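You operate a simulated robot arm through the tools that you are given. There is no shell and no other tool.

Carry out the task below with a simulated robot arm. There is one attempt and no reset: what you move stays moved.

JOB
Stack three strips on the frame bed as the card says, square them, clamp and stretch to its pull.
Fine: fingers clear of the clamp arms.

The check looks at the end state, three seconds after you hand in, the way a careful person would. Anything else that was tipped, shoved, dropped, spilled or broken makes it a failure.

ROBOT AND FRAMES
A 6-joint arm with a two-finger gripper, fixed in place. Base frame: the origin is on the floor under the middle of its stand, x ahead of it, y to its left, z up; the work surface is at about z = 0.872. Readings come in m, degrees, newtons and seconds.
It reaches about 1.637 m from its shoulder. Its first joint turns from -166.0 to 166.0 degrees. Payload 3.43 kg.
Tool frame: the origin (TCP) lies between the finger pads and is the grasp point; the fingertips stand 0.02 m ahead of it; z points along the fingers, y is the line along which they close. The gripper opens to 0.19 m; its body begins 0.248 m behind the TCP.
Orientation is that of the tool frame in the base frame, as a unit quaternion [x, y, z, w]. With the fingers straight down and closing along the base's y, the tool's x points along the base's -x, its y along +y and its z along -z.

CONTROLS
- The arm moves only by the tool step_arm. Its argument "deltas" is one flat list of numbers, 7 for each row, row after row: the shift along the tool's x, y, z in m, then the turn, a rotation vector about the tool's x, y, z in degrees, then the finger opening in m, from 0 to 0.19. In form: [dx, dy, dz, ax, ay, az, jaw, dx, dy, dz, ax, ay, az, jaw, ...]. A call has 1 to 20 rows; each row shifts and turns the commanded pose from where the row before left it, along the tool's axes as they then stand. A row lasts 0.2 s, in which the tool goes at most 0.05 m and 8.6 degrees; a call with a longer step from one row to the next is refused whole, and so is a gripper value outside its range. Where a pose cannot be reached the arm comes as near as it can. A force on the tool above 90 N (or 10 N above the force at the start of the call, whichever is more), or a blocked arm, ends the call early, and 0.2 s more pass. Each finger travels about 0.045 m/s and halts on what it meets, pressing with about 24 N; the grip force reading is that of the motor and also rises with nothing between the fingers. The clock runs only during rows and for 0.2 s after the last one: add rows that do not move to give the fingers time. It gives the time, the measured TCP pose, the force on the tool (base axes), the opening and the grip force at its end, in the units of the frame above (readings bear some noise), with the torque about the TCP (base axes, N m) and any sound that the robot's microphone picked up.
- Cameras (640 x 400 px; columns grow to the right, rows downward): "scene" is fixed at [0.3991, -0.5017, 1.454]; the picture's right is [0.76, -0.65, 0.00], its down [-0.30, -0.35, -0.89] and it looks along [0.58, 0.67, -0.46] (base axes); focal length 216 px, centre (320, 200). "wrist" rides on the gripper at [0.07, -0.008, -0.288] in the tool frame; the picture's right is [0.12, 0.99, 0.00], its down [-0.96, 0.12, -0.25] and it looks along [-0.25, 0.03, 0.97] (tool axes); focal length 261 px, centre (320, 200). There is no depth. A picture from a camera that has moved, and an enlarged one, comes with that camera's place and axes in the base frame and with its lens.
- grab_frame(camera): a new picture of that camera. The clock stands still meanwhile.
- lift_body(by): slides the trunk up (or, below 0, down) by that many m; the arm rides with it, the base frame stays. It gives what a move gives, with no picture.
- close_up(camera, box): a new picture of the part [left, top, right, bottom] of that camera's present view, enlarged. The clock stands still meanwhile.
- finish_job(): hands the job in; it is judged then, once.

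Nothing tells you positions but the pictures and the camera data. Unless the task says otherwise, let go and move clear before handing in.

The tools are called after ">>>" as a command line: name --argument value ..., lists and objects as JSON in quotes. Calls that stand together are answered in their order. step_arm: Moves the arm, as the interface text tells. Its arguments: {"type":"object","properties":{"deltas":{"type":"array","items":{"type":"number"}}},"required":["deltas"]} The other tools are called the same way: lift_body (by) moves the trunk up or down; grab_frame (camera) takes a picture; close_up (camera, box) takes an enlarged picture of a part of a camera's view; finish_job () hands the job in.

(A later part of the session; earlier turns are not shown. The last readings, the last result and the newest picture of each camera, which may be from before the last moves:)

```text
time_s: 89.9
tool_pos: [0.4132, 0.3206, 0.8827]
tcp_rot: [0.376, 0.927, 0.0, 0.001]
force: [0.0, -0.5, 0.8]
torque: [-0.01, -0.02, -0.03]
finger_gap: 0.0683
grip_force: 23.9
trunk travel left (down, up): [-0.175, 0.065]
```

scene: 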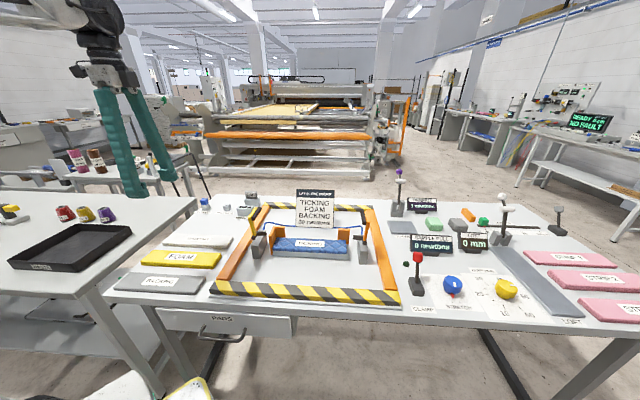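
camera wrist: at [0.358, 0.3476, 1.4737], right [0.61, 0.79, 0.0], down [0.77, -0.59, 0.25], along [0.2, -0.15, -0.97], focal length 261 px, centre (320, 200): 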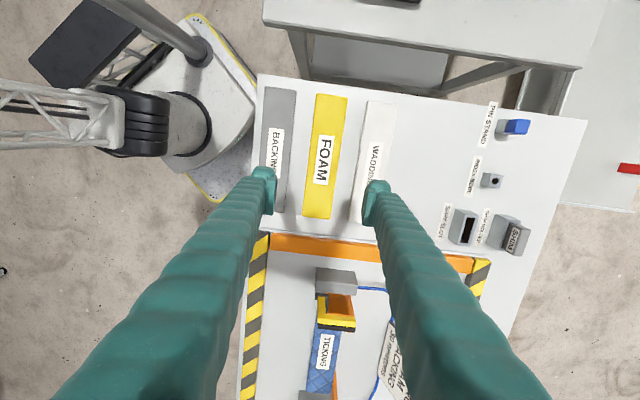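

The foam is gripped at 0.0683 m with 24 N. I'll lift it straight up.

>>> step_arm --deltas '[0, 0, -0.005, 0, 0, 0, 0.05, 0, 0, -0.015, 0, 0, 0, 0.05, 0, 0, -0.04, 0, 0, 0, 0.05, 0, 0, -0.045, 0, 0, 0, 0.05, 0, 0, -0.045, 0, 0, 0, 0.05, 0, 0, -0.045, 0, 0, 0, 0.05, 0, 0, -0.045, 0, 0, 0, 0.05, 0, 0, -0.045, 0, 0, 0, 0.05, 0, 0, -0.035, 0, 0, 0, 0.05, 0, 0, 0, 0, 0, 0, 0.05]'

>>> close_up --camera "wrist" --box '[240, 40, 440, 340]'

>>> grab_frame --camera "scene"

```text
time_s: 92.1
tool_pos: [0.4131, 0.3204, 1.2026]
tcp_rot: [0.376, 0.926, 0.0, 0.001]
force: [0.6, 0.0, -0.3]
torque: [0.02, -0.02, 0.03]
finger_gap: 0.068
grip_force: 23.9
trunk travel left (down, up): [-0.175, 0.065]
```

```text
1.33 times, centred on (340, 190) of wrist
camera zoom: at [0.3555, 0.3622, 1.49], right [0.61, 0.79, 0.0], down [0.77, -0.59, 0.25], along [0.2, -0.15, -0.97], focal length 348 px, centre (293, 213)
```

zoom: 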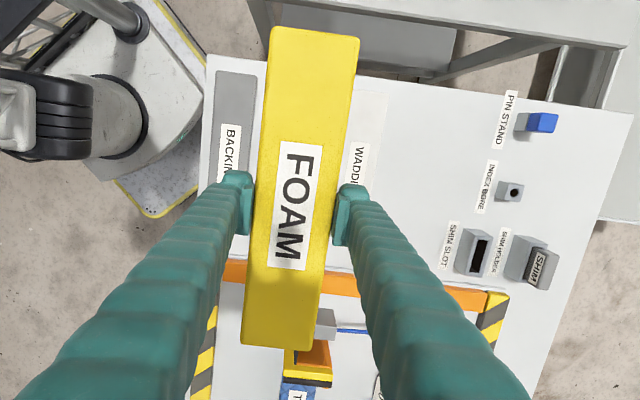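

```text
taken
```

scene: 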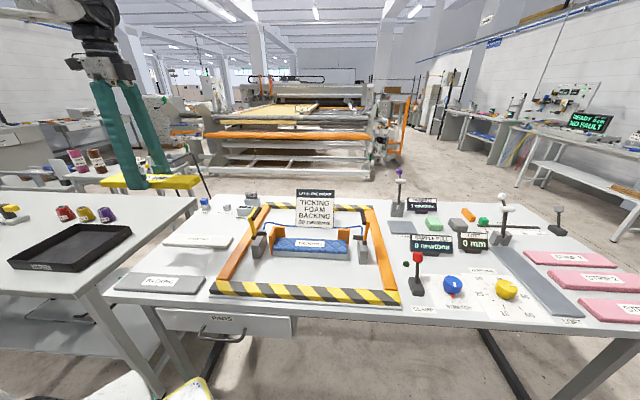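

The foam is centred in the hand. I'll carry it over the bed to the same approach position.

>>> step_arm --deltas '[-0.04075, 0.00494, 0, 0, 0, 0, 0.05, -0.04075, 0.00494, 0, 0, 0, 0, 0.05, -0.04075, 0.00494, 0, 0, 0, 0, 0.05, -0.04075, 0.00494, 0, 0, 0, 0, 0.05, -0.04075, 0.00494, 0, 0, 0, 0, 0.05, -0.04075, 0.00494, 0, 0, 0, 0, 0.05, -0.04075, 0.00494, 0, 0, 0, 0, 0.05, -0.04075, 0.00494, 0, 0, 0, 0, 0.05, -0.04075, 0.00494, 0, 0, 0, 0, 0.05, -0.04075, 0.00494, 0, 0, 0, 0, 0.05, -0.04075, 0.00494, 0, 0, 0, 0, 0.05, -0.04075, 0.00494, 0, 0, 0, 0, 0.05, 0, 0, 0, 0, 0, 0, 0.05]'

>>> step_arm --deltas '[0, 0, 0.045, 0, 0, 0, 0.05, 0, 0, 0.045, 0, 0, 0, 0.05, 0, 0, 0.045, 0, 0, 0, 0.05, 0, 0, 0.045, 0, 0, 0, 0.05, 0, 0, 0.02, 0, 0, 0, 0.05, 0, 0, 0, 0, 0, 0, 0.05]'

>>> close_up --camera "wrist" --box '[300, 30, 380, 110]'

>>> close_up --camera "wrist" --box '[280, 230, 370, 320]'

>>> close_up --camera "scene" --box '[258, 195, 378, 265]'

```text
time_s: 94.9
tool_pos: [0.806, 0.0184, 1.2036]
tcp_rot: [0.377, 0.926, 0.0, 0.0]
force: [1.3, 0.9, -0.3]
torque: [0.0, 0.09, -0.02]
finger_gap: 0.0683
grip_force: 24.1
trunk travel left (down, up): [-0.175, 0.065]
```

```text
time_s: 96.3
tool_pos: [0.8058, 0.0212, 1.0032]
tcp_rot: [0.377, 0.926, 0.0, 0.0]
force: [0.3, 0.8, -0.2]
torque: [-0.01, -0.03, 0.04]
finger_gap: 0.0682
grip_force: 24.2
trunk travel left (down, up): [-0.175, 0.065]
```

```text
5.00 times, centred on (340, 70) of wrist
camera zoom: at [0.7476, 0.0625, 1.2907], right [0.61, 0.79, 0.0], down [0.77, -0.59, 0.25], along [0.2, -0.15, -0.97], focal length 1303 px, centre (220, 850)
```

zoom: 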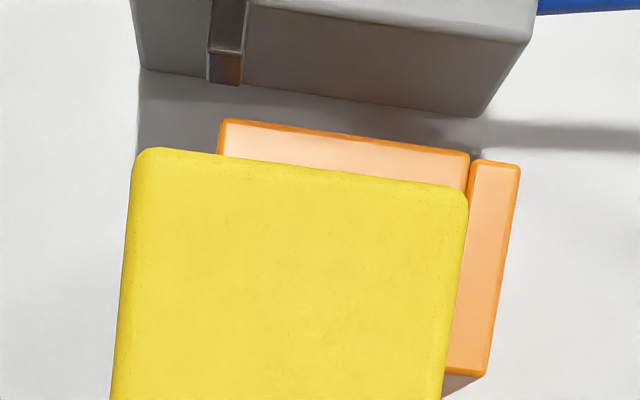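

```text
4.44 times, centred on (325, 275) of wrist
camera zoom: at [0.7476, 0.0625, 1.2907], right [0.61, 0.79, 0.0], down [0.77, -0.59, 0.25], along [0.2, -0.15, -0.97], focal length 1158 px, centre (298, -133)
```

zoom: 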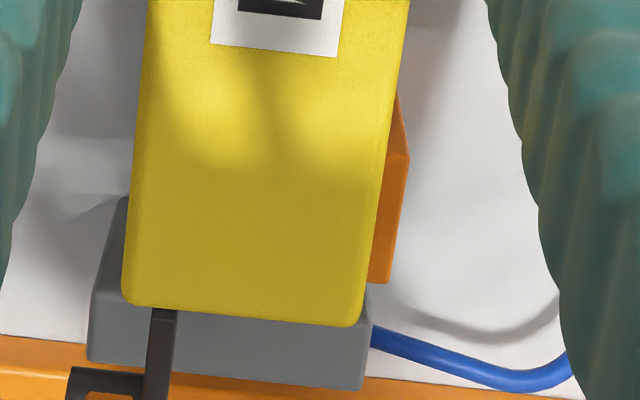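

```text
5.33 times, centred on (318, 230) of scene
camera zoom: at [0.3991, -0.5017, 1.454], right [0.76, -0.65, 0.0], down [-0.3, -0.35, -0.89], along [0.58, 0.67, -0.46], focal length 1153 px, centre (331, 40)
```

zoom: 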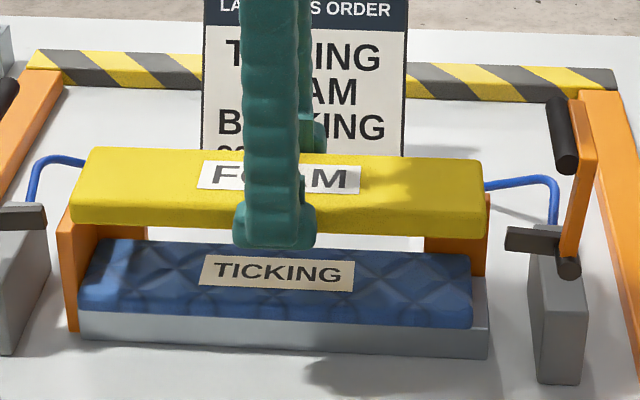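

The foam sits with the same clearances as before. I'll lower it to about 12 mm above the ticking and check.

>>> step_arm --deltas '[0, 0, 0.02, 0, 0, 0, 0.05, 0, 0, 0.015, 0, 0, 0, 0.05, 0, 0, 0.015, 0, 0, 0, 0.05, 0, 0, 0, 0, 0, 0, 0.05]'

>>> close_up --camera "wrist" --box '[300, 30, 380, 110]'

>>> close_up --camera "scene" --box '[258, 205, 378, 265]'

```text
time_s: 97.3
tool_pos: [0.8043, 0.0218, 0.9538]
tcp_rot: [0.377, 0.926, 0.0, 0.001]
force: [-0.3, -0.1, -0.2]
torque: [0.01, 0.02, -0.01]
finger_gap: 0.068
grip_force: 24.0
trunk travel left (down, up): [-0.175, 0.065]
```

```text
5.00 times, centred on (340, 70) of wrist
camera zoom: at [0.7481, 0.0623, 1.2406], right [0.61, 0.79, 0.0], down [0.77, -0.59, 0.25], along [0.2, -0.15, -0.97], focal length 1303 px, centre (220, 850)
```

zoom: 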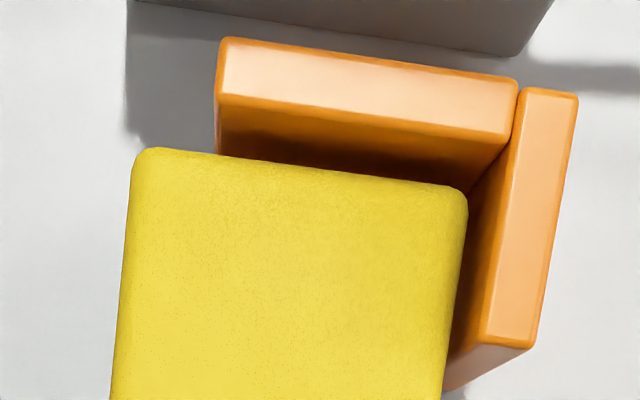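

```text
5.33 times, centred on (318, 235) of scene
camera zoom: at [0.3991, -0.5017, 1.454], right [0.76, -0.65, 0.0], down [-0.3, -0.35, -0.89], along [0.58, 0.67, -0.46], focal length 1153 px, centre (331, 13)
```

zoom: 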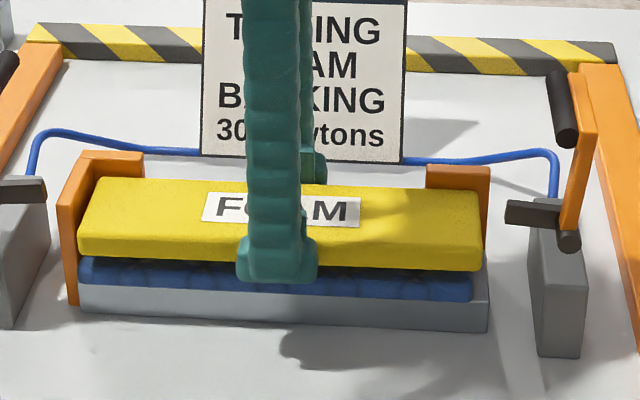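

The foam is inside the fences. I'll shift toward the stop and fence and lower in small steps until it touches.

>>> step_arm --deltas '[0.004, 0.002, 0.003, 0, 0, 0, 0.05, 0, 0, 0.003, 0, 0, 0, 0.05, 0, 0, 0.002, 0, 0, 0, 0.05, 0, 0, 0, 0, 0, 0, 0.05]'

>>> step_arm --deltas '[0, 0, 0.002, 0, 0, 0, 0.05, 0, 0, 0, 0, 0, 0, 0.05]'

>>> step_arm --deltas '[0, 0, 0.001, 0, 0, 0, 0.05, 0, 0, 0, 0, 0, 0, 0.05]'

>>> step_arm --deltas '[0, 0, 0.001, 0, 0, 0, 0.05, 0, 0, 0, 0, 0, 0, 0.05]'

```text
time_s: 98.3
tool_pos: [0.803, 0.0245, 0.9452]
tcp_rot: [0.377, 0.926, 0.0, -0.001]
force: [-1.4, -2.0, 0.1]
torque: [-0.06, -0.04, -0.4]
finger_gap: 0.0681
grip_force: 24.3
trunk travel left (down, up): [-0.175, 0.065]
```

```text
time_s: 98.9
tool_pos: [0.8045, 0.0242, 0.9436]
tcp_rot: [0.377, 0.926, 0.001, 0.001]
force: [-1.1, -1.4, 0.8]
torque: [-0.08, -0.07, -0.41]
finger_gap: 0.0683
grip_force: 24.4
trunk travel left (down, up): [-0.175, 0.065]
```

```text
time_s: 99.5
tool_pos: [0.8038, 0.0249, 0.9423]
tcp_rot: [0.377, 0.926, 0.0, 0.002]
force: [-1.7, -1.8, 3.3]
torque: [0.03, 0.02, -0.28]
finger_gap: 0.0682
grip_force: 23.9
trunk travel left (down, up): [-0.175, 0.065]
```

```text
time_s: 100.1
tool_pos: [0.8029, 0.0248, 0.9418]
tcp_rot: [0.377, 0.926, 0.0, 0.001]
force: [-0.6, -1.6, 4.6]
torque: [0.19, 0.19, -0.18]
finger_gap: 0.0681
grip_force: 23.7
trunk travel left (down, up): [-0.175, 0.065]
```

Light contact shows at TCP 0.942. I'll check the picture and release.

>>> close_up --camera "scene" --box '[258, 205, 378, 265]'

>>> step_arm --deltas '[0, 0, 0.0005, 0, 0, 0, 0.05, 0, 0, 0, 0, 0, 0, 0.078, 0, 0, 0, 0, 0, 0, 0.078]'

>>> close_up --camera "scene" --box '[258, 205, 378, 265]'

>>> close_up --camera "wrist" --box '[250, 140, 390, 240]'

```text
5.33 times, centred on (318, 235) of scene
camera zoom: at [0.3991, -0.5017, 1.454], right [0.76, -0.65, 0.0], down [-0.3, -0.35, -0.89], along [0.58, 0.67, -0.46], focal length 1153 px, centre (331, 13)
```

zoom: 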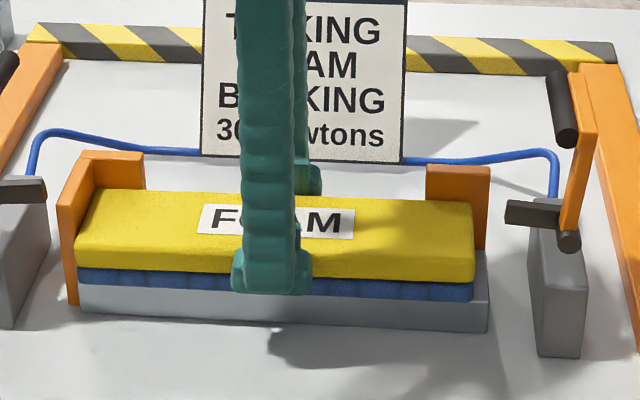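

```text
time_s: 100.9
tool_pos: [0.8037, 0.0245, 0.9414]
tcp_rot: [0.376, 0.927, 0.0, 0.001]
force: [0.3, -0.4, 1.4]
torque: [-0.02, 0.0, 0.0]
finger_gap: 0.0781
grip_force: 0.0
trunk travel left (down, up): [-0.175, 0.065]
```

```text
5.33 times, centred on (318, 235) of scene
camera zoom: at [0.3991, -0.5017, 1.454], right [0.76, -0.65, 0.0], down [-0.3, -0.35, -0.89], along [0.58, 0.67, -0.46], focal length 1153 px, centre (331, 13)
```

zoom: 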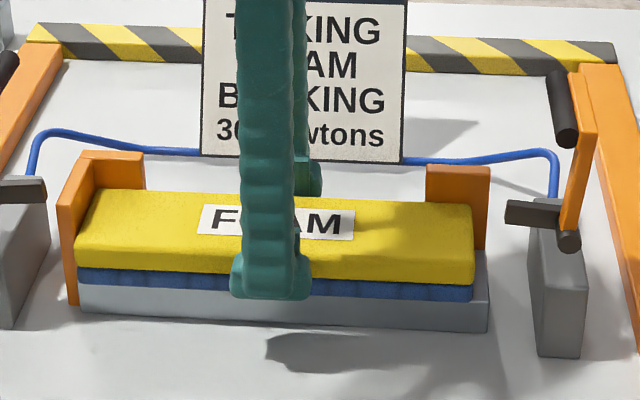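

```text
4.00 times, centred on (320, 190) of wrist
camera zoom: at [0.7463, 0.0665, 1.2279], right [0.61, 0.79, 0.0], down [0.77, -0.59, 0.25], along [0.2, -0.15, -0.97], focal length 1043 px, centre (320, 240)
```

zoom: 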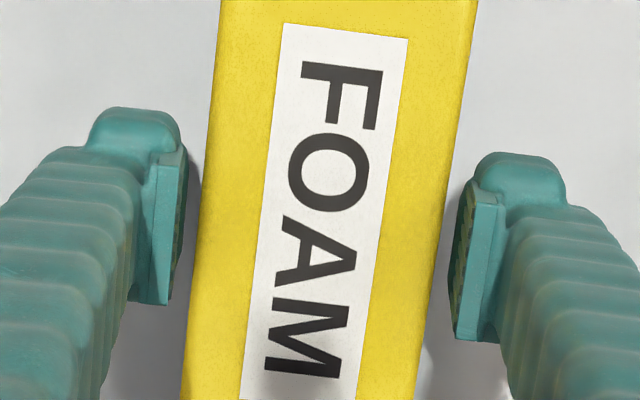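

The foam is released squarely on the ticking. I'll rise and go to the backing.

>>> step_arm --deltas '[0, 0, -0.01, 0, 0, 0, 0.078, 0, 0, -0.03, 0, 0, 0, 0.078, 0, 0, -0.045, 0, 0, 0, 0.078, 0, 0, -0.045, 0, 0, 0, 0.1, 0, 0, -0.045, 0, 0, 0, 0.1, 0, 0, -0.045, 0, 0, 0, 0.1, 0, 0, -0.04, 0, 0, 0, 0.1, 0, 0, 0, 0, 0, 0, 0.1]'

>>> close_up --camera "wrist" --box '[280, 60, 380, 260]'

>>> step_arm --deltas '[0.04046, -0.01407, 0, 0, 0, 0, 0.1, 0.04046, -0.01407, 0, 0, 0, 0, 0.1, 0.04046, -0.01407, 0, 0, 0, 0, 0.1, 0.04046, -0.01407, 0, 0, 0, 0, 0.1, 0.04046, -0.01407, 0, 0, 0, 0, 0.1, 0.04046, -0.01407, 0, 0, 0, 0, 0.1, 0.04046, -0.01407, 0, 0, 0, 0, 0.1, 0.04046, -0.01407, 0, 0, 0, 0, 0.1, 0.04046, -0.01407, 0, 0, 0, 0, 0.1, 0.04046, -0.01407, 0, 0, 0, 0, 0.1, 0.04046, -0.01407, 0, 0, 0, 0, 0.1, 0.04046, -0.01407, 0, 0, 0, 0, 0.1, 0, 0, 0, 0, 0, 0, 0.1]'

>>> close_up --camera "wrist" --box '[240, 80, 400, 270]'

>>> grab_frame --camera "scene"

```text
time_s: 102.7
tool_pos: [0.8032, 0.0247, 1.2002]
tcp_rot: [0.376, 0.926, 0.001, 0.001]
force: [0.5, -0.4, 0.1]
torque: [-0.01, 0.03, 0.01]
finger_gap: 0.0999
grip_force: 0.0
trunk travel left (down, up): [-0.175, 0.065]
```

```text
2.00 times, centred on (330, 160) of wrist
camera zoom: at [0.7455, 0.0666, 1.4885], right [0.61, 0.79, 0.0], down [0.77, -0.59, 0.25], along [0.2, -0.15, -0.97], focal length 521 px, centre (300, 280)
```

zoom: 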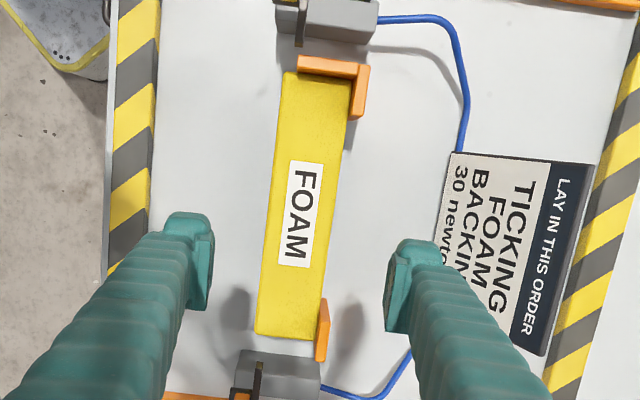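

```text
time_s: 105.5
tool_pos: [0.3383, 0.2423, 1.1991]
tcp_rot: [0.378, 0.926, -0.001, 0.001]
force: [-0.4, -0.7, -0.2]
torque: [0.01, -0.01, 0.01]
finger_gap: 0.1002
grip_force: 0.1
trunk travel left (down, up): [-0.175, 0.065]
```

```text
2.11 times, centred on (320, 175) of wrist
camera zoom: at [0.2798, 0.2841, 1.4865], right [0.61, 0.79, 0.0], down [0.77, -0.59, 0.25], along [0.2, -0.15, -0.97], focal length 549 px, centre (320, 253)
```

zoom: 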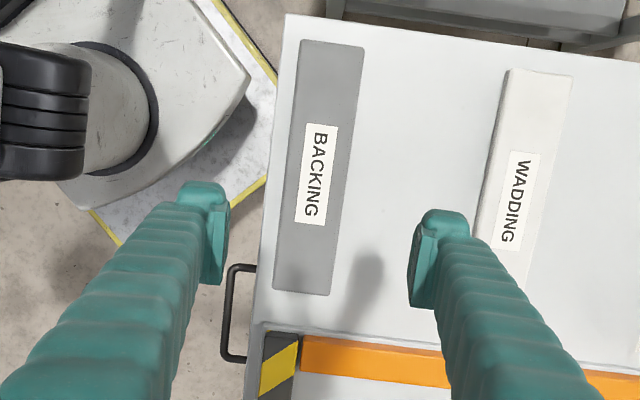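

```text
taken
```

scene: 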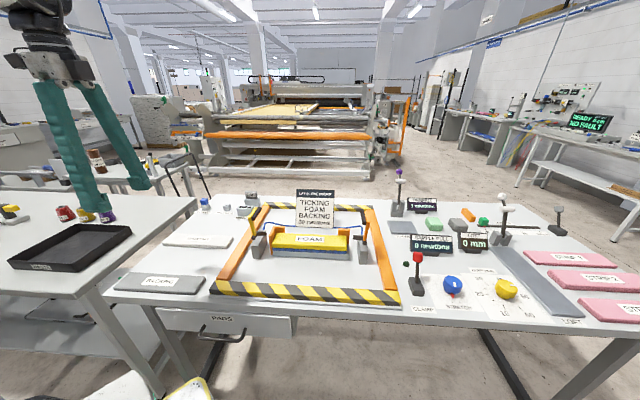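

The backing is nearly under the tool, about 4 mm off. I'll correct and descend partway.

>>> step_arm --deltas '[0.0015, -0.0039, 0, 0, 0, 0, 0.085, 0, 0, 0.045, 0, 0, 0, 0.085, 0, 0, 0.045, 0, 0, 0, 0.085, 0, 0, 0.045, 0, 0, 0, 0.085, 0, 0, 0.045, 0, 0, 0, 0.085, 0, 0, 0, 0, 0, 0, 0.085]'

>>> close_up --camera "wrist" --box '[240, 60, 400, 260]'

```text
time_s: 106.9
tool_pos: [0.3342, 0.2398, 1.0193]
tcp_rot: [0.377, 0.926, 0.001, 0.002]
force: [-0.4, -0.4, -0.2]
torque: [0.02, 0.0, -0.02]
finger_gap: 0.0847
grip_force: 0.1
trunk travel left (down, up): [-0.175, 0.065]
```

```text
2.00 times, centred on (320, 160) of wrist
camera zoom: at [0.2767, 0.2822, 1.3075], right [0.61, 0.79, 0.0], down [0.77, -0.59, 0.25], along [0.2, -0.15, -0.97], focal length 521 px, centre (320, 280)
```

zoom: 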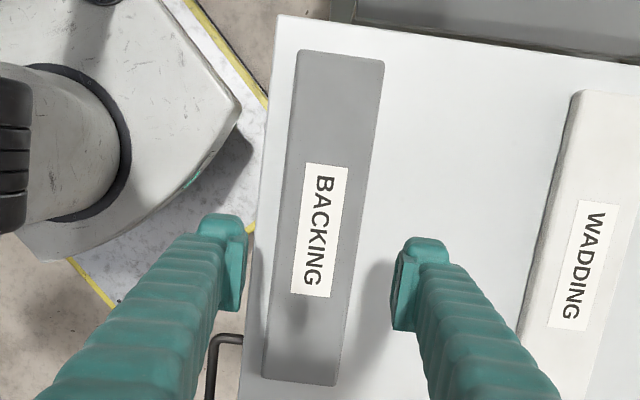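

The backing is centred under the tool. I'll go down and grip it like the foam.

>>> step_arm --deltas '[0.001, 0, 0.04, 0, 0, 0, 0.082, 0, 0, 0.04, 0, 0, 0, 0.082, 0, 0, 0.03, 0, 0, 0, 0.082, 0, 0, 0.015, 0, 0, 0, 0.079, 0, 0, 0.01, 0, 0, 0, 0.079, 0, 0, 0, 0, 0, 0, 0.079]'

>>> close_up --camera "wrist" --box '[250, 140, 390, 240]'

>>> close_up --camera "scene" --box '[105, 240, 215, 310]'

```text
time_s: 108.3
tool_pos: [0.3314, 0.2425, 0.8855]
tcp_rot: [0.376, 0.926, -0.001, 0.001]
force: [0.5, 0.0, 1.3]
torque: [0.02, -0.01, 0.0]
finger_gap: 0.079
grip_force: 0.0
trunk travel left (down, up): [-0.175, 0.065]
```

```text
4.00 times, centred on (320, 190) of wrist
camera zoom: at [0.2756, 0.2837, 1.1722], right [0.61, 0.79, 0.0], down [0.77, -0.59, 0.25], along [0.2, -0.15, -0.97], focal length 1043 px, centre (320, 240)
```

zoom: 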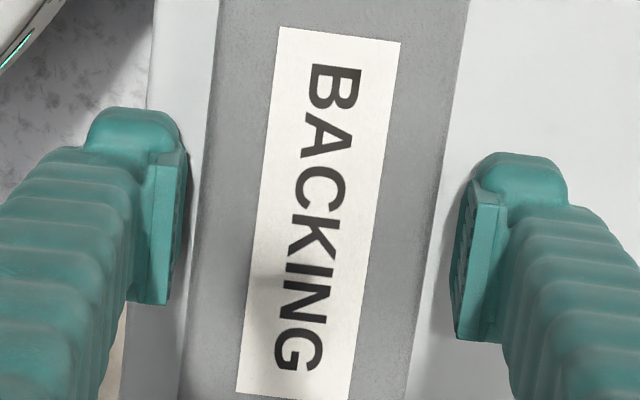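

```text
5.71 times, centred on (160, 275) of scene
camera zoom: at [0.3991, -0.5017, 1.454], right [0.76, -0.65, 0.0], down [-0.3, -0.35, -0.89], along [0.58, 0.67, -0.46], focal length 1235 px, centre (1234, -229)
```

zoom: 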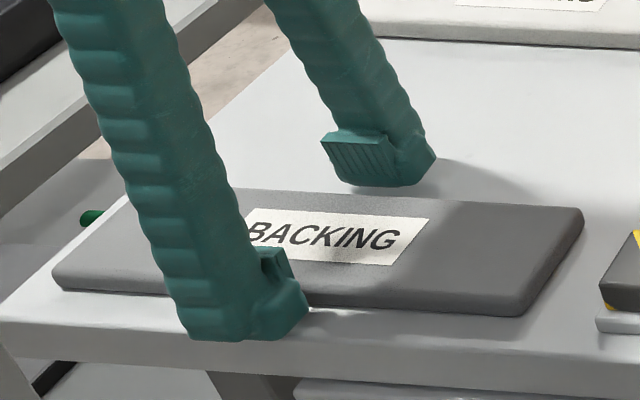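

>>> step_arm --deltas '[0, 0, 0.0045, 0, 0, 0, 0.076, 0, 0, 0, 0, 0, 0, 0.074]'

>>> step_arm --deltas '[0, 0, 0, 0, 0, 0, 0.069, 0, 0, 0, 0, 0, 0, 0.067, 0, 0, 0, 0, 0, 0, 0.067]'

>>> step_arm --deltas '[0, 0, 0, 0, 0, 0, 0.065, 0, 0, 0, 0, 0, 0, 0.063]'

```text
time_s: 108.9
tool_pos: [0.3338, 0.2411, 0.8792]
tcp_rot: [0.376, 0.927, 0.0, 0.001]
force: [0.1, 0.2, 0.0]
torque: [0.01, -0.02, 0.02]
finger_gap: 0.0738
grip_force: 0.1
trunk travel left (down, up): [-0.175, 0.065]
```

```text
time_s: 109.7
tool_pos: [0.3335, 0.242, 0.8806]
tcp_rot: [0.377, 0.926, 0.0, 0.001]
force: [-0.2, 0.3, 1.4]
torque: [0.02, 0.0, -0.03]
finger_gap: 0.0682
grip_force: 23.5
trunk travel left (down, up): [-0.175, 0.065]
```

```text
time_s: 110.3
tool_pos: [0.3334, 0.2409, 0.8805]
tcp_rot: [0.375, 0.927, 0.001, 0.001]
force: [-0.3, 0.9, -0.1]
torque: [0.0, -0.03, -0.09]
finger_gap: 0.0686
grip_force: 24.2
trunk travel left (down, up): [-0.175, 0.065]
```

The backing is gripped. I'll lift it and measure it in the hand.

>>> step_arm --deltas '[0, 0, -0.005, 0, 0, 0, 0.05, 0, 0, -0.015, 0, 0, 0, 0.05, 0, 0, -0.04, 0, 0, 0, 0.05, 0, 0, -0.045, 0, 0, 0, 0.05, 0, 0, -0.045, 0, 0, 0, 0.05, 0, 0, -0.045, 0, 0, 0, 0.05, 0, 0, -0.045, 0, 0, 0, 0.05, 0, 0, -0.045, 0, 0, 0, 0.05, 0, 0, -0.035, 0, 0, 0, 0.05, 0, 0, 0, 0, 0, 0, 0.05]'

>>> close_up --camera "wrist" --box '[240, 40, 440, 340]'

>>> close_up --camera "scene" --box '[60, 100, 260, 300]'

```text
time_s: 112.5
tool_pos: [0.3329, 0.2419, 1.2004]
tcp_rot: [0.376, 0.926, 0.0, 0.001]
force: [0.5, 0.1, 0.2]
torque: [-0.01, 0.02, -0.02]
finger_gap: 0.0685
grip_force: 23.8
trunk travel left (down, up): [-0.175, 0.065]
```

```text
1.33 times, centred on (340, 190) of wrist
camera zoom: at [0.2749, 0.2838, 1.4874], right [0.61, 0.79, 0.0], down [0.77, -0.59, 0.25], along [0.2, -0.15, -0.97], focal length 348 px, centre (293, 213)
```

zoom: 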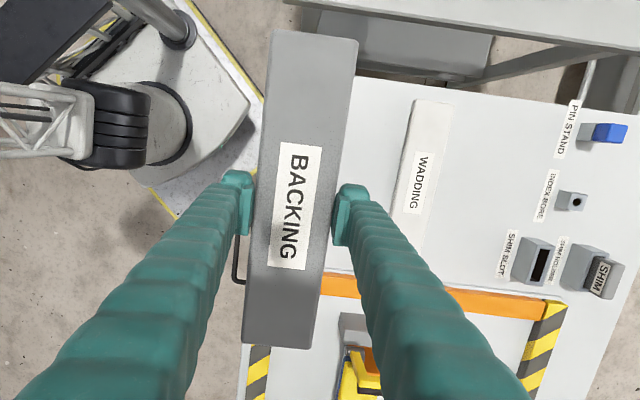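

```text
2.00 times, centred on (160, 200) of scene
camera zoom: at [0.3991, -0.5017, 1.454], right [0.76, -0.65, 0.0], down [-0.3, -0.35, -0.89], along [0.58, 0.67, -0.46], focal length 432 px, centre (640, 200)
```

zoom: 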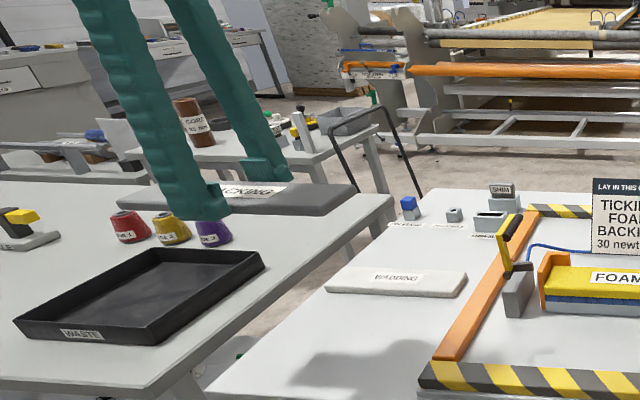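

The backing is centred in the hand. I'll carry it over the stack to the same approach position.

>>> step_arm --deltas '[-0.04097, 0.01429, 0, 0, 0, 0, 0.05, -0.04097, 0.01429, 0, 0, 0, 0, 0.05, -0.04097, 0.01429, 0, 0, 0, 0, 0.05, -0.04097, 0.01429, 0, 0, 0, 0, 0.05, -0.04097, 0.01429, 0, 0, 0, 0, 0.05, -0.04097, 0.01429, 0, 0, 0, 0, 0.05, -0.04097, 0.01429, 0, 0, 0, 0, 0.05, -0.04097, 0.01429, 0, 0, 0, 0, 0.05, -0.04097, 0.01429, 0, 0, 0, 0, 0.05, -0.04097, 0.01429, 0, 0, 0, 0, 0.05, -0.04097, 0.01429, 0, 0, 0, 0, 0.05, -0.04097, 0.01429, 0, 0, 0, 0, 0.05, 0, 0, 0, 0, 0, 0, 0.05]'

>>> step_arm --deltas '[0, 0, 0.045, 0, 0, 0, 0.05, 0, 0, 0.045, 0, 0, 0, 0.05, 0, 0, 0.045, 0, 0, 0, 0.05, 0, 0, 0.045, 0, 0, 0, 0.05, 0, 0, 0, 0, 0, 0, 0.05]'

>>> close_up --camera "wrist" --box '[300, 30, 380, 110]'

>>> close_up --camera "wrist" --box '[280, 230, 370, 320]'

>>> close_up --camera "scene" --box '[258, 190, 378, 265]'

```text
time_s: 115.3
tool_pos: [0.8058, 0.0207, 1.1999]
tcp_rot: [0.378, 0.926, -0.001, 0.0]
force: [0.2, 0.0, -1.1]
torque: [0.02, 0.1, -0.01]
finger_gap: 0.0686
grip_force: 24.0
trunk travel left (down, up): [-0.175, 0.065]
```

```text
time_s: 116.5
tool_pos: [0.8054, 0.0209, 1.0208]
tcp_rot: [0.377, 0.926, 0.0, 0.001]
force: [0.0, -0.5, -0.9]
torque: [-0.01, 0.01, 0.02]
finger_gap: 0.0684
grip_force: 23.9
trunk travel left (down, up): [-0.175, 0.065]
```

```text
5.00 times, centred on (340, 70) of wrist
camera zoom: at [0.749, 0.0622, 1.3087], right [0.61, 0.79, 0.0], down [0.77, -0.59, 0.25], along [0.2, -0.15, -0.97], focal length 1303 px, centre (220, 850)
```

zoom: 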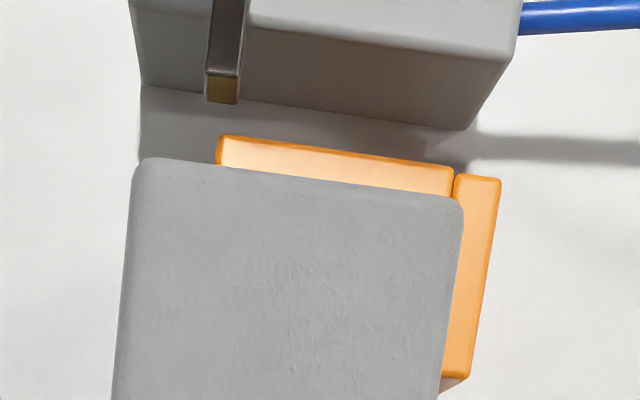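

```text
4.44 times, centred on (325, 275) of wrist
camera zoom: at [0.749, 0.0622, 1.3087], right [0.61, 0.79, 0.0], down [0.77, -0.59, 0.25], along [0.2, -0.15, -0.97], focal length 1158 px, centre (298, -133)
```

zoom: 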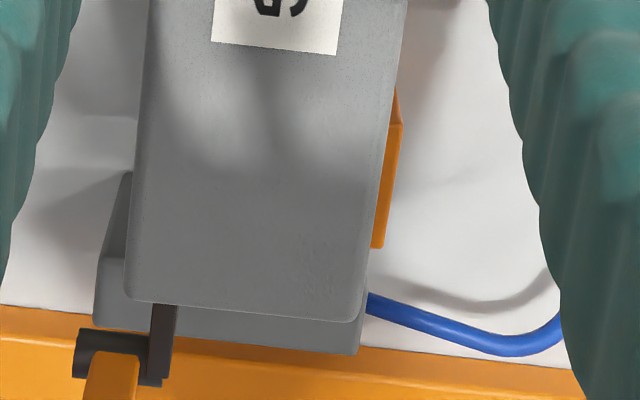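

```text
5.33 times, centred on (318, 228) of scene
camera zoom: at [0.3991, -0.5017, 1.454], right [0.76, -0.65, 0.0], down [-0.3, -0.35, -0.89], along [0.58, 0.67, -0.46], focal length 1153 px, centre (331, 53)
```

zoom: 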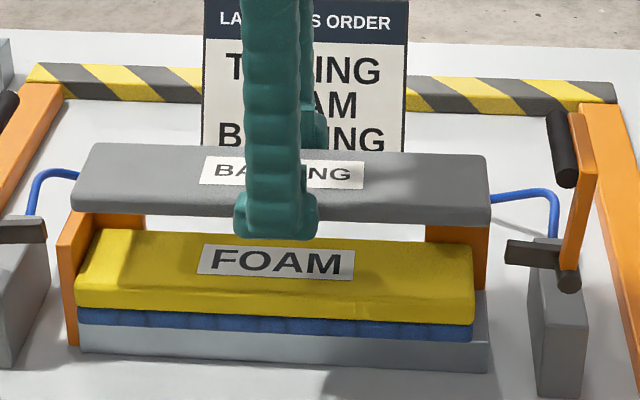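

The clearances match the earlier strips. I'll lower to about 12 mm above the foam, then shift in and step down.

>>> step_arm --deltas '[0, 0, 0.02, 0, 0, 0, 0.05, 0, 0, 0.015, 0, 0, 0, 0.05, 0, 0, 0.012, 0, 0, 0, 0.05, 0, 0, 0, 0, 0, 0, 0.05]'

>>> close_up --camera "scene" --box '[258, 200, 378, 265]'

>>> step_arm --deltas '[0.0045, 0.002, 0.003, 0, 0, 0, 0.05, 0, 0, 0.003, 0, 0, 0, 0.05, 0, 0, 0, 0, 0, 0, 0.05]'

>>> step_arm --deltas '[0, 0, 0.002, 0, 0, 0, 0.05, 0, 0, 0, 0, 0, 0, 0.05]'

>>> close_up --camera "scene" --box '[258, 200, 378, 265]'

```text
time_s: 117.5
tool_pos: [0.8056, 0.0202, 0.9736]
tcp_rot: [0.376, 0.927, 0.001, 0.001]
force: [-1.0, -1.0, -0.7]
torque: [-0.02, -0.01, -0.01]
finger_gap: 0.0688
grip_force: 23.8
trunk travel left (down, up): [-0.175, 0.065]
```

```text
5.33 times, centred on (318, 232) of scene
camera zoom: at [0.3991, -0.5017, 1.454], right [0.76, -0.65, 0.0], down [-0.3, -0.35, -0.89], along [0.58, 0.67, -0.46], focal length 1153 px, centre (331, 27)
```

zoom: 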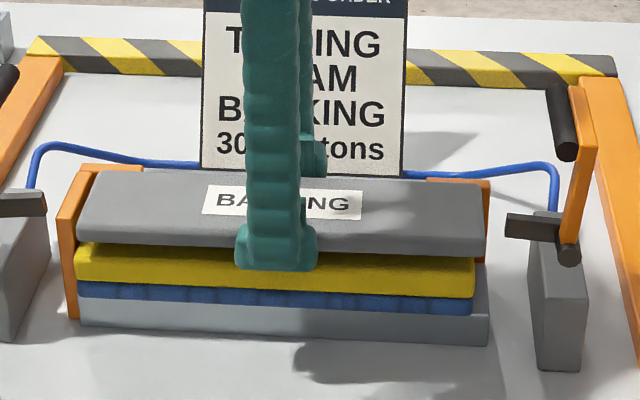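

```text
time_s: 118.3
tool_pos: [0.8033, 0.0243, 0.9681]
tcp_rot: [0.377, 0.926, 0.001, -0.001]
force: [-3.2, -4.4, 0.4]
torque: [-0.14, -0.05, -0.89]
finger_gap: 0.0687
grip_force: 24.3
trunk travel left (down, up): [-0.175, 0.065]
```

```text
time_s: 118.9
tool_pos: [0.8033, 0.0248, 0.9664]
tcp_rot: [0.377, 0.926, 0.001, 0.001]
force: [-2.1, -4.1, 0.4]
torque: [-0.12, -0.1, -0.78]
finger_gap: 0.0684
grip_force: 23.5
trunk travel left (down, up): [-0.175, 0.065]
```

```text
5.33 times, centred on (318, 232) of scene
camera zoom: at [0.3991, -0.5017, 1.454], right [0.76, -0.65, 0.0], down [-0.3, -0.35, -0.89], along [0.58, 0.67, -0.46], focal length 1153 px, centre (331, 27)
```

zoom: 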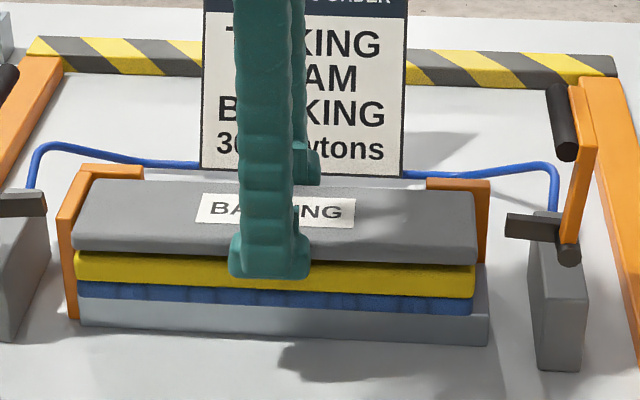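

>>> step_arm --deltas '[0, 0, 0.0015, 0, 0, 0, 0.05, 0, 0, 0, 0, 0, 0, 0.05]'

>>> step_arm --deltas '[0, 0, 0.001, 0, 0, 0, 0.05, 0, 0, 0, 0, 0, 0, 0.05]'

>>> step_arm --deltas '[0, 0, 0.001, 0, 0, 0, 0.05, 0, 0, 0, 0, 0, 0, 0.05]'

```text
time_s: 119.5
tool_pos: [0.8032, 0.0249, 0.9647]
tcp_rot: [0.376, 0.926, 0.001, 0.001]
force: [-3.0, -3.8, 0.7]
torque: [-0.12, -0.04, -0.66]
finger_gap: 0.0689
grip_force: 24.1
trunk travel left (down, up): [-0.175, 0.065]
```

```text
time_s: 120.1
tool_pos: [0.8038, 0.0256, 0.9632]
tcp_rot: [0.377, 0.926, 0.001, 0.001]
force: [-3.0, -2.3, 0.1]
torque: [-0.08, -0.07, -0.49]
finger_gap: 0.0685
grip_force: 24.0
trunk travel left (down, up): [-0.175, 0.065]
```

```text
time_s: 120.7
tool_pos: [0.8028, 0.0251, 0.9626]
tcp_rot: [0.376, 0.926, 0.0, 0.001]
force: [-2.6, -1.2, 0.7]
torque: [-0.06, -0.05, -0.35]
finger_gap: 0.0689
grip_force: 24.4
trunk travel left (down, up): [-0.175, 0.065]
```

>>> step_arm --deltas '[0, 0, 0.001, 0, 0, 0, 0.05, 0, 0, 0, 0, 0, 0, 0.05]'

>>> step_arm --deltas '[0, 0, 0.001, 0, 0, 0, 0.05, 0, 0, 0, 0, 0, 0, 0.05]'

>>> close_up --camera "scene" --box '[258, 200, 378, 265]'

```text
time_s: 121.3
tool_pos: [0.8042, 0.0262, 0.9613]
tcp_rot: [0.377, 0.926, 0.0, 0.002]
force: [-2.4, -1.5, 3.3]
torque: [0.16, 0.19, -0.35]
finger_gap: 0.0686
grip_force: 23.6
trunk travel left (down, up): [-0.175, 0.065]
```

```text
time_s: 121.9
tool_pos: [0.8035, 0.0249, 0.9589]
tcp_rot: [0.377, 0.926, 0.0, 0.001]
force: [-0.9, 0.0, 3.9]
torque: [0.37, 0.34, -0.26]
finger_gap: 0.0689
grip_force: 24.1
trunk travel left (down, up): [-0.175, 0.065]
```

```text
5.33 times, centred on (318, 232) of scene
camera zoom: at [0.3991, -0.5017, 1.454], right [0.76, -0.65, 0.0], down [-0.3, -0.35, -0.89], along [0.58, 0.67, -0.46], focal length 1153 px, centre (331, 27)
```

zoom: 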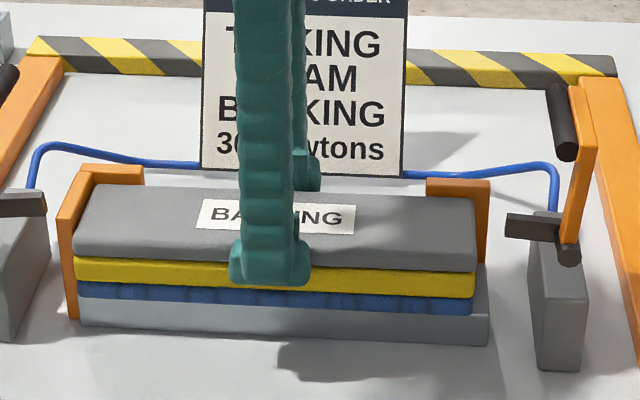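

Light contact at the left end. I'll release the backing.

>>> step_arm --deltas '[0, 0, 0.0005, 0, 0, 0, 0.05, 0, 0, 0, 0, 0, 0, 0.078, 0, 0, 0, 0, 0, 0, 0.078]'

>>> close_up --camera "scene" --box '[258, 200, 378, 265]'

>>> close_up --camera "wrist" --box '[250, 140, 390, 240]'

```text
time_s: 122.7
tool_pos: [0.8042, 0.0248, 0.9591]
tcp_rot: [0.376, 0.927, 0.001, 0.001]
force: [-1.2, -0.2, 0.4]
torque: [0.02, 0.0, 0.02]
finger_gap: 0.0781
grip_force: 0.1
trunk travel left (down, up): [-0.175, 0.065]
```

```text
5.33 times, centred on (318, 232) of scene
camera zoom: at [0.3991, -0.5017, 1.454], right [0.76, -0.65, 0.0], down [-0.3, -0.35, -0.89], along [0.58, 0.67, -0.46], focal length 1153 px, centre (331, 27)
```

zoom: 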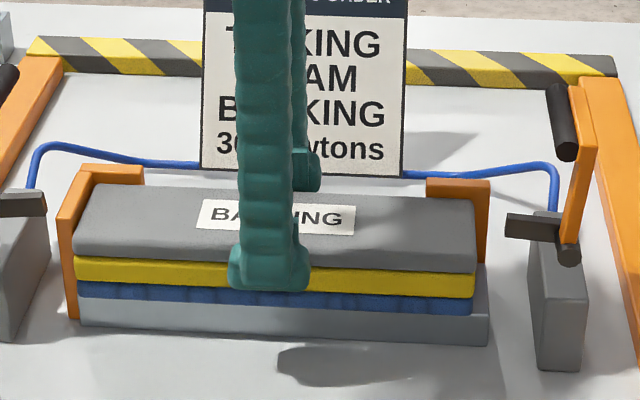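

```text
4.00 times, centred on (320, 190) of wrist
camera zoom: at [0.7459, 0.0672, 1.2472], right [0.61, 0.79, 0.0], down [0.77, -0.59, 0.25], along [0.2, -0.15, -0.97], focal length 1043 px, centre (320, 240)
```

zoom: 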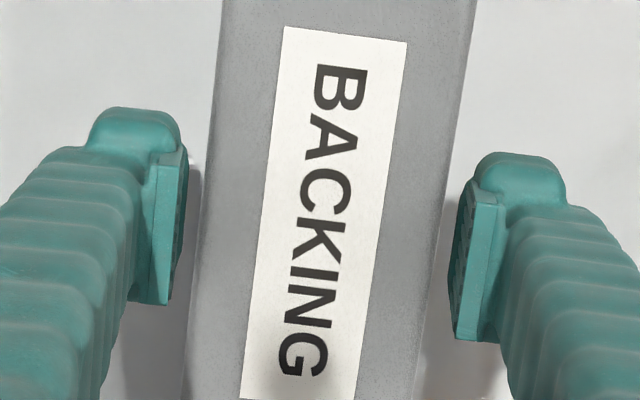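

All three strips are stacked. I'll rise and check how square the stack is from above and from the front.

>>> step_arm --deltas '[0, 0, -0.01, 0, 0, 0, 0.078, 0, 0, -0.03, 0, 0, 0, 0.078, 0, 0, -0.045, 0, 0, 0, 0.09, 0, 0, -0.045, 0, 0, 0, 0.1, 0, 0, -0.045, 0, 0, 0, 0.1, 0, 0, 0, 0, 0, 0, 0.1]'

>>> close_up --camera "wrist" --box '[305, 60, 370, 120]'

>>> close_up --camera "wrist" --box '[285, 210, 360, 280]'

>>> close_up --camera "scene" --box '[262, 215, 312, 260]'

>>> close_up --camera "scene" --box '[320, 215, 370, 260]'

```text
time_s: 124.1
tool_pos: [0.8018, 0.0262, 1.1352]
tcp_rot: [0.377, 0.926, 0.001, 0.001]
force: [-0.7, -0.4, -0.8]
torque: [0.02, -0.02, -0.02]
finger_gap: 0.0997
grip_force: 0.0
trunk travel left (down, up): [-0.175, 0.065]
```

```text
6.67 times, centred on (338, 90) of wrist
camera zoom: at [0.7449, 0.0679, 1.4226], right [0.61, 0.79, 0.0], down [0.77, -0.59, 0.25], along [0.2, -0.15, -0.97], focal length 1738 px, centre (203, 933)
```

zoom: 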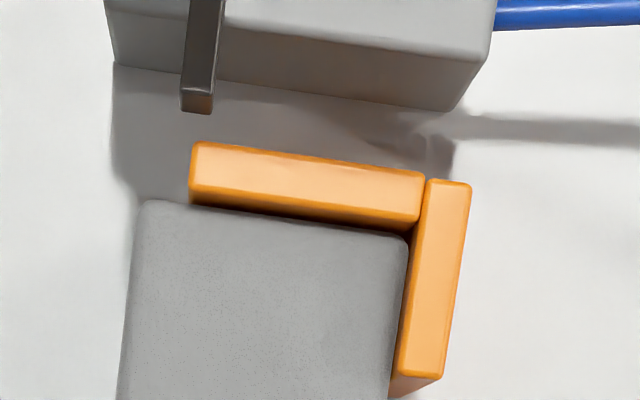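

```text
5.71 times, centred on (322, 245) of wrist
camera zoom: at [0.7449, 0.0679, 1.4226], right [0.61, 0.79, 0.0], down [0.77, -0.59, 0.25], along [0.2, -0.15, -0.97], focal length 1489 px, centre (306, -57)
```

zoom: 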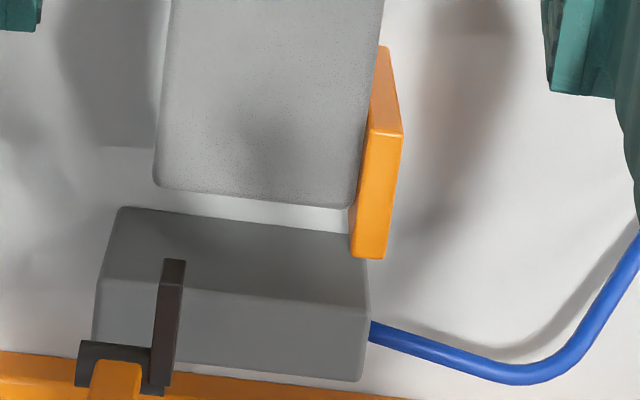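

```text
8.89 times, centred on (287, 238) of scene
camera zoom: at [0.3991, -0.5017, 1.454], right [0.76, -0.65, 0.0], down [-0.3, -0.35, -0.89], along [0.58, 0.67, -0.46], focal length 1921 px, centre (613, -133)
```

zoom: 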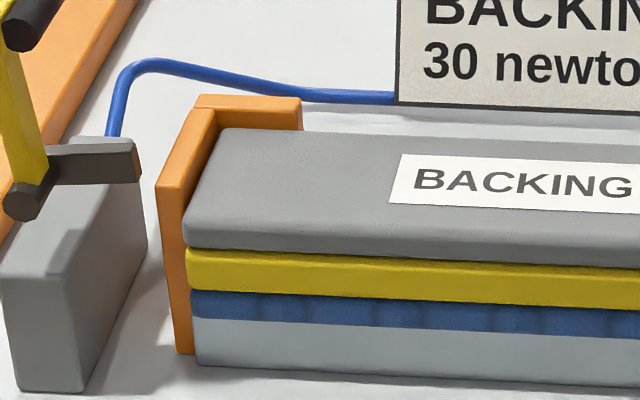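

```text
8.89 times, centred on (345, 238) of scene
camera zoom: at [0.3991, -0.5017, 1.454], right [0.76, -0.65, 0.0], down [-0.3, -0.35, -0.89], along [0.58, 0.67, -0.46], focal length 1921 px, centre (98, -133)
```

zoom: 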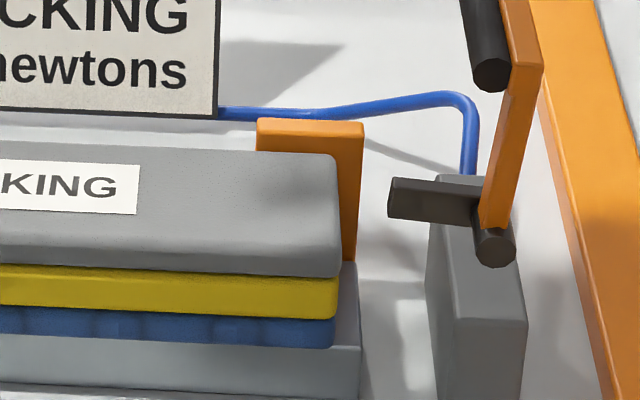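

The stack is square to within about 2 mm: it touches the right fence, with a 2 mm gap at the left fence and the stop. I'll straddle the whole stack, close on it to line up the edges, and ease it against the fence and stop.

>>> step_arm --deltas '[0, 0, 0.04, 0, 0, 0, 0.082, 0, 0, 0.04, 0, 0, 0, 0.082, 0, 0, 0.04, 0, 0, 0, 0.082, 0, 0, 0.03, 0, 0, 0, 0.082, 0, 0, 0.03, 0, 0, 0, 0.082, 0, 0, 0.02, 0, 0, 0, 0.082, 0, 0, 0.01, 0, 0, 0, 0.082, 0, 0, 0, 0, 0, 0, 0.082]'

>>> close_up --camera "wrist" --box '[250, 140, 390, 240]'

>>> close_up --camera "scene" --box '[258, 200, 378, 265]'

```text
time_s: 125.9
tool_pos: [0.803, 0.0248, 0.9237]
tcp_rot: [0.376, 0.927, 0.0, 0.001]
force: [-0.3, -0.3, -0.8]
torque: [0.01, 0.01, -0.03]
finger_gap: 0.0823
grip_force: 0.1
trunk travel left (down, up): [-0.175, 0.065]
```

```text
4.00 times, centred on (320, 190) of wrist
camera zoom: at [0.7457, 0.067, 1.2122], right [0.61, 0.79, 0.0], down [0.77, -0.59, 0.25], along [0.2, -0.15, -0.97], focal length 1043 px, centre (320, 240)
```

zoom: 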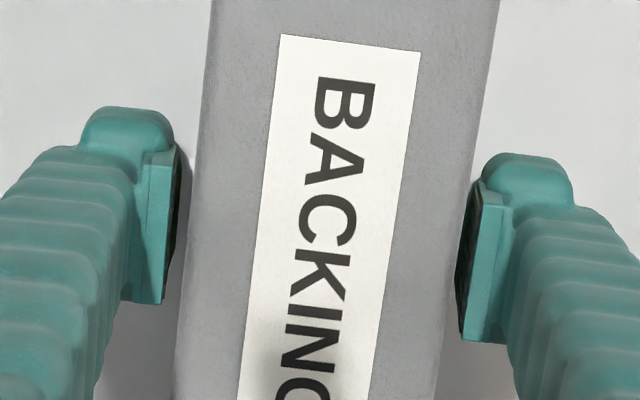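

```text
5.33 times, centred on (318, 232) of scene
camera zoom: at [0.3991, -0.5017, 1.454], right [0.76, -0.65, 0.0], down [-0.3, -0.35, -0.89], along [0.58, 0.67, -0.46], focal length 1153 px, centre (331, 27)
```

zoom: 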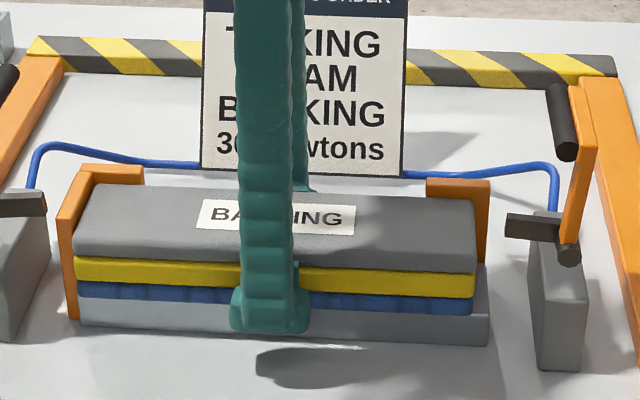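

>>> step_arm --deltas '[0, 0.003, 0, 0, 0, 0.5, 0.082, 0, 0, 0.004, 0, 0, 0, 0.082, 0, 0, 0, 0, 0, 0, 0.076, 0, 0, 0, 0, 0, 0, 0.072]'

>>> step_arm --deltas '[0, 0, 0, 0, 0, 0, 0.07, 0, 0, 0, 0, 0, 0, 0.068, 0, 0, 0, 0, 0, 0, 0.067]'

>>> close_up --camera "wrist" --box '[300, 30, 380, 110]'

>>> close_up --camera "scene" --box '[258, 200, 378, 265]'

```text
time_s: 126.9
tool_pos: [0.8048, 0.0261, 0.9203]
tcp_rot: [0.381, 0.924, 0.0, 0.001]
force: [-6.7, -4.1, 1.7]
torque: [0.05, -0.13, -0.09]
finger_gap: 0.0755
grip_force: 3.7
trunk travel left (down, up): [-0.175, 0.065]
```

```text
time_s: 127.7
tool_pos: [0.805, 0.0256, 0.9201]
tcp_rot: [0.381, 0.924, 0.0, 0.0]
force: [-12.3, -8.9, -0.1]
torque: [0.27, -0.24, -0.17]
finger_gap: 0.0744
grip_force: 6.1
trunk travel left (down, up): [-0.175, 0.065]
```

```text
5.00 times, centred on (340, 70) of wrist
camera zoom: at [0.7478, 0.0688, 1.2084], right [0.61, 0.79, 0.0], down [0.76, -0.6, 0.25], along [0.2, -0.15, -0.97], focal length 1303 px, centre (220, 850)
```

zoom: 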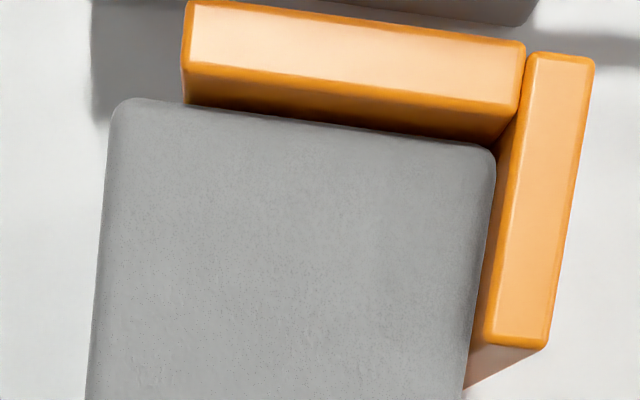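

```text
5.33 times, centred on (318, 232) of scene
camera zoom: at [0.3991, -0.5017, 1.454], right [0.76, -0.65, 0.0], down [-0.3, -0.35, -0.89], along [0.58, 0.67, -0.46], focal length 1153 px, centre (331, 27)
```

zoom: 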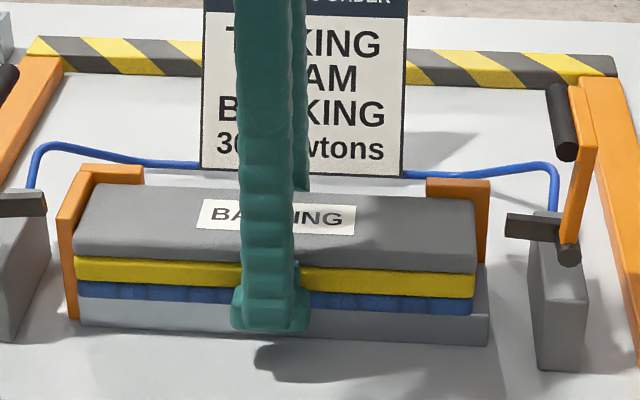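

The front finger is pressing the whole stack evenly against both back fences. Now I'll recentre, grip the stack and nudge it to the end stop.

>>> step_arm --deltas '[0, -0.0015, 0, 0, 0, 0, 0.0745, 0, -0.0015, 0, 0, 0, 0, 0.0735, 0, 0, 0, 0, 0, 0, 0.071, 0, 0, 0, 0, 0, 0, 0.066, 0, 0, 0, 0, 0, 0, 0.06]'

>>> step_arm --deltas '[0.001, 0, 0, 0, 0, 0, 0.06, 0, 0, 0, 0, 0, 0, 0.06]'

>>> step_arm --deltas '[0.001, 0, 0, 0, 0, 0, 0.06, 0, 0, 0, 0, 0, 0, 0.06]'

```text
time_s: 128.9
tool_pos: [0.8045, 0.0264, 0.9205]
tcp_rot: [0.38, 0.925, 0.001, 0.002]
force: [-0.6, -1.4, 2.0]
torque: [0.06, 0.03, -0.19]
finger_gap: 0.0711
grip_force: 24.1
trunk travel left (down, up): [-0.175, 0.065]
```

```text
time_s: 129.5
tool_pos: [0.8027, 0.0256, 0.92]
tcp_rot: [0.381, 0.925, 0.001, 0.001]
force: [0.4, -3.0, 2.5]
torque: [0.04, 0.0, -0.21]
finger_gap: 0.0708
grip_force: 24.1
trunk travel left (down, up): [-0.175, 0.065]
```

```text
time_s: 130.1
tool_pos: [0.8023, 0.0266, 0.9207]
tcp_rot: [0.381, 0.924, 0.0, 0.002]
force: [5.0, -6.0, 2.3]
torque: [0.11, 0.1, -0.17]
finger_gap: 0.0712
grip_force: 24.1
trunk travel left (down, up): [-0.175, 0.065]
```

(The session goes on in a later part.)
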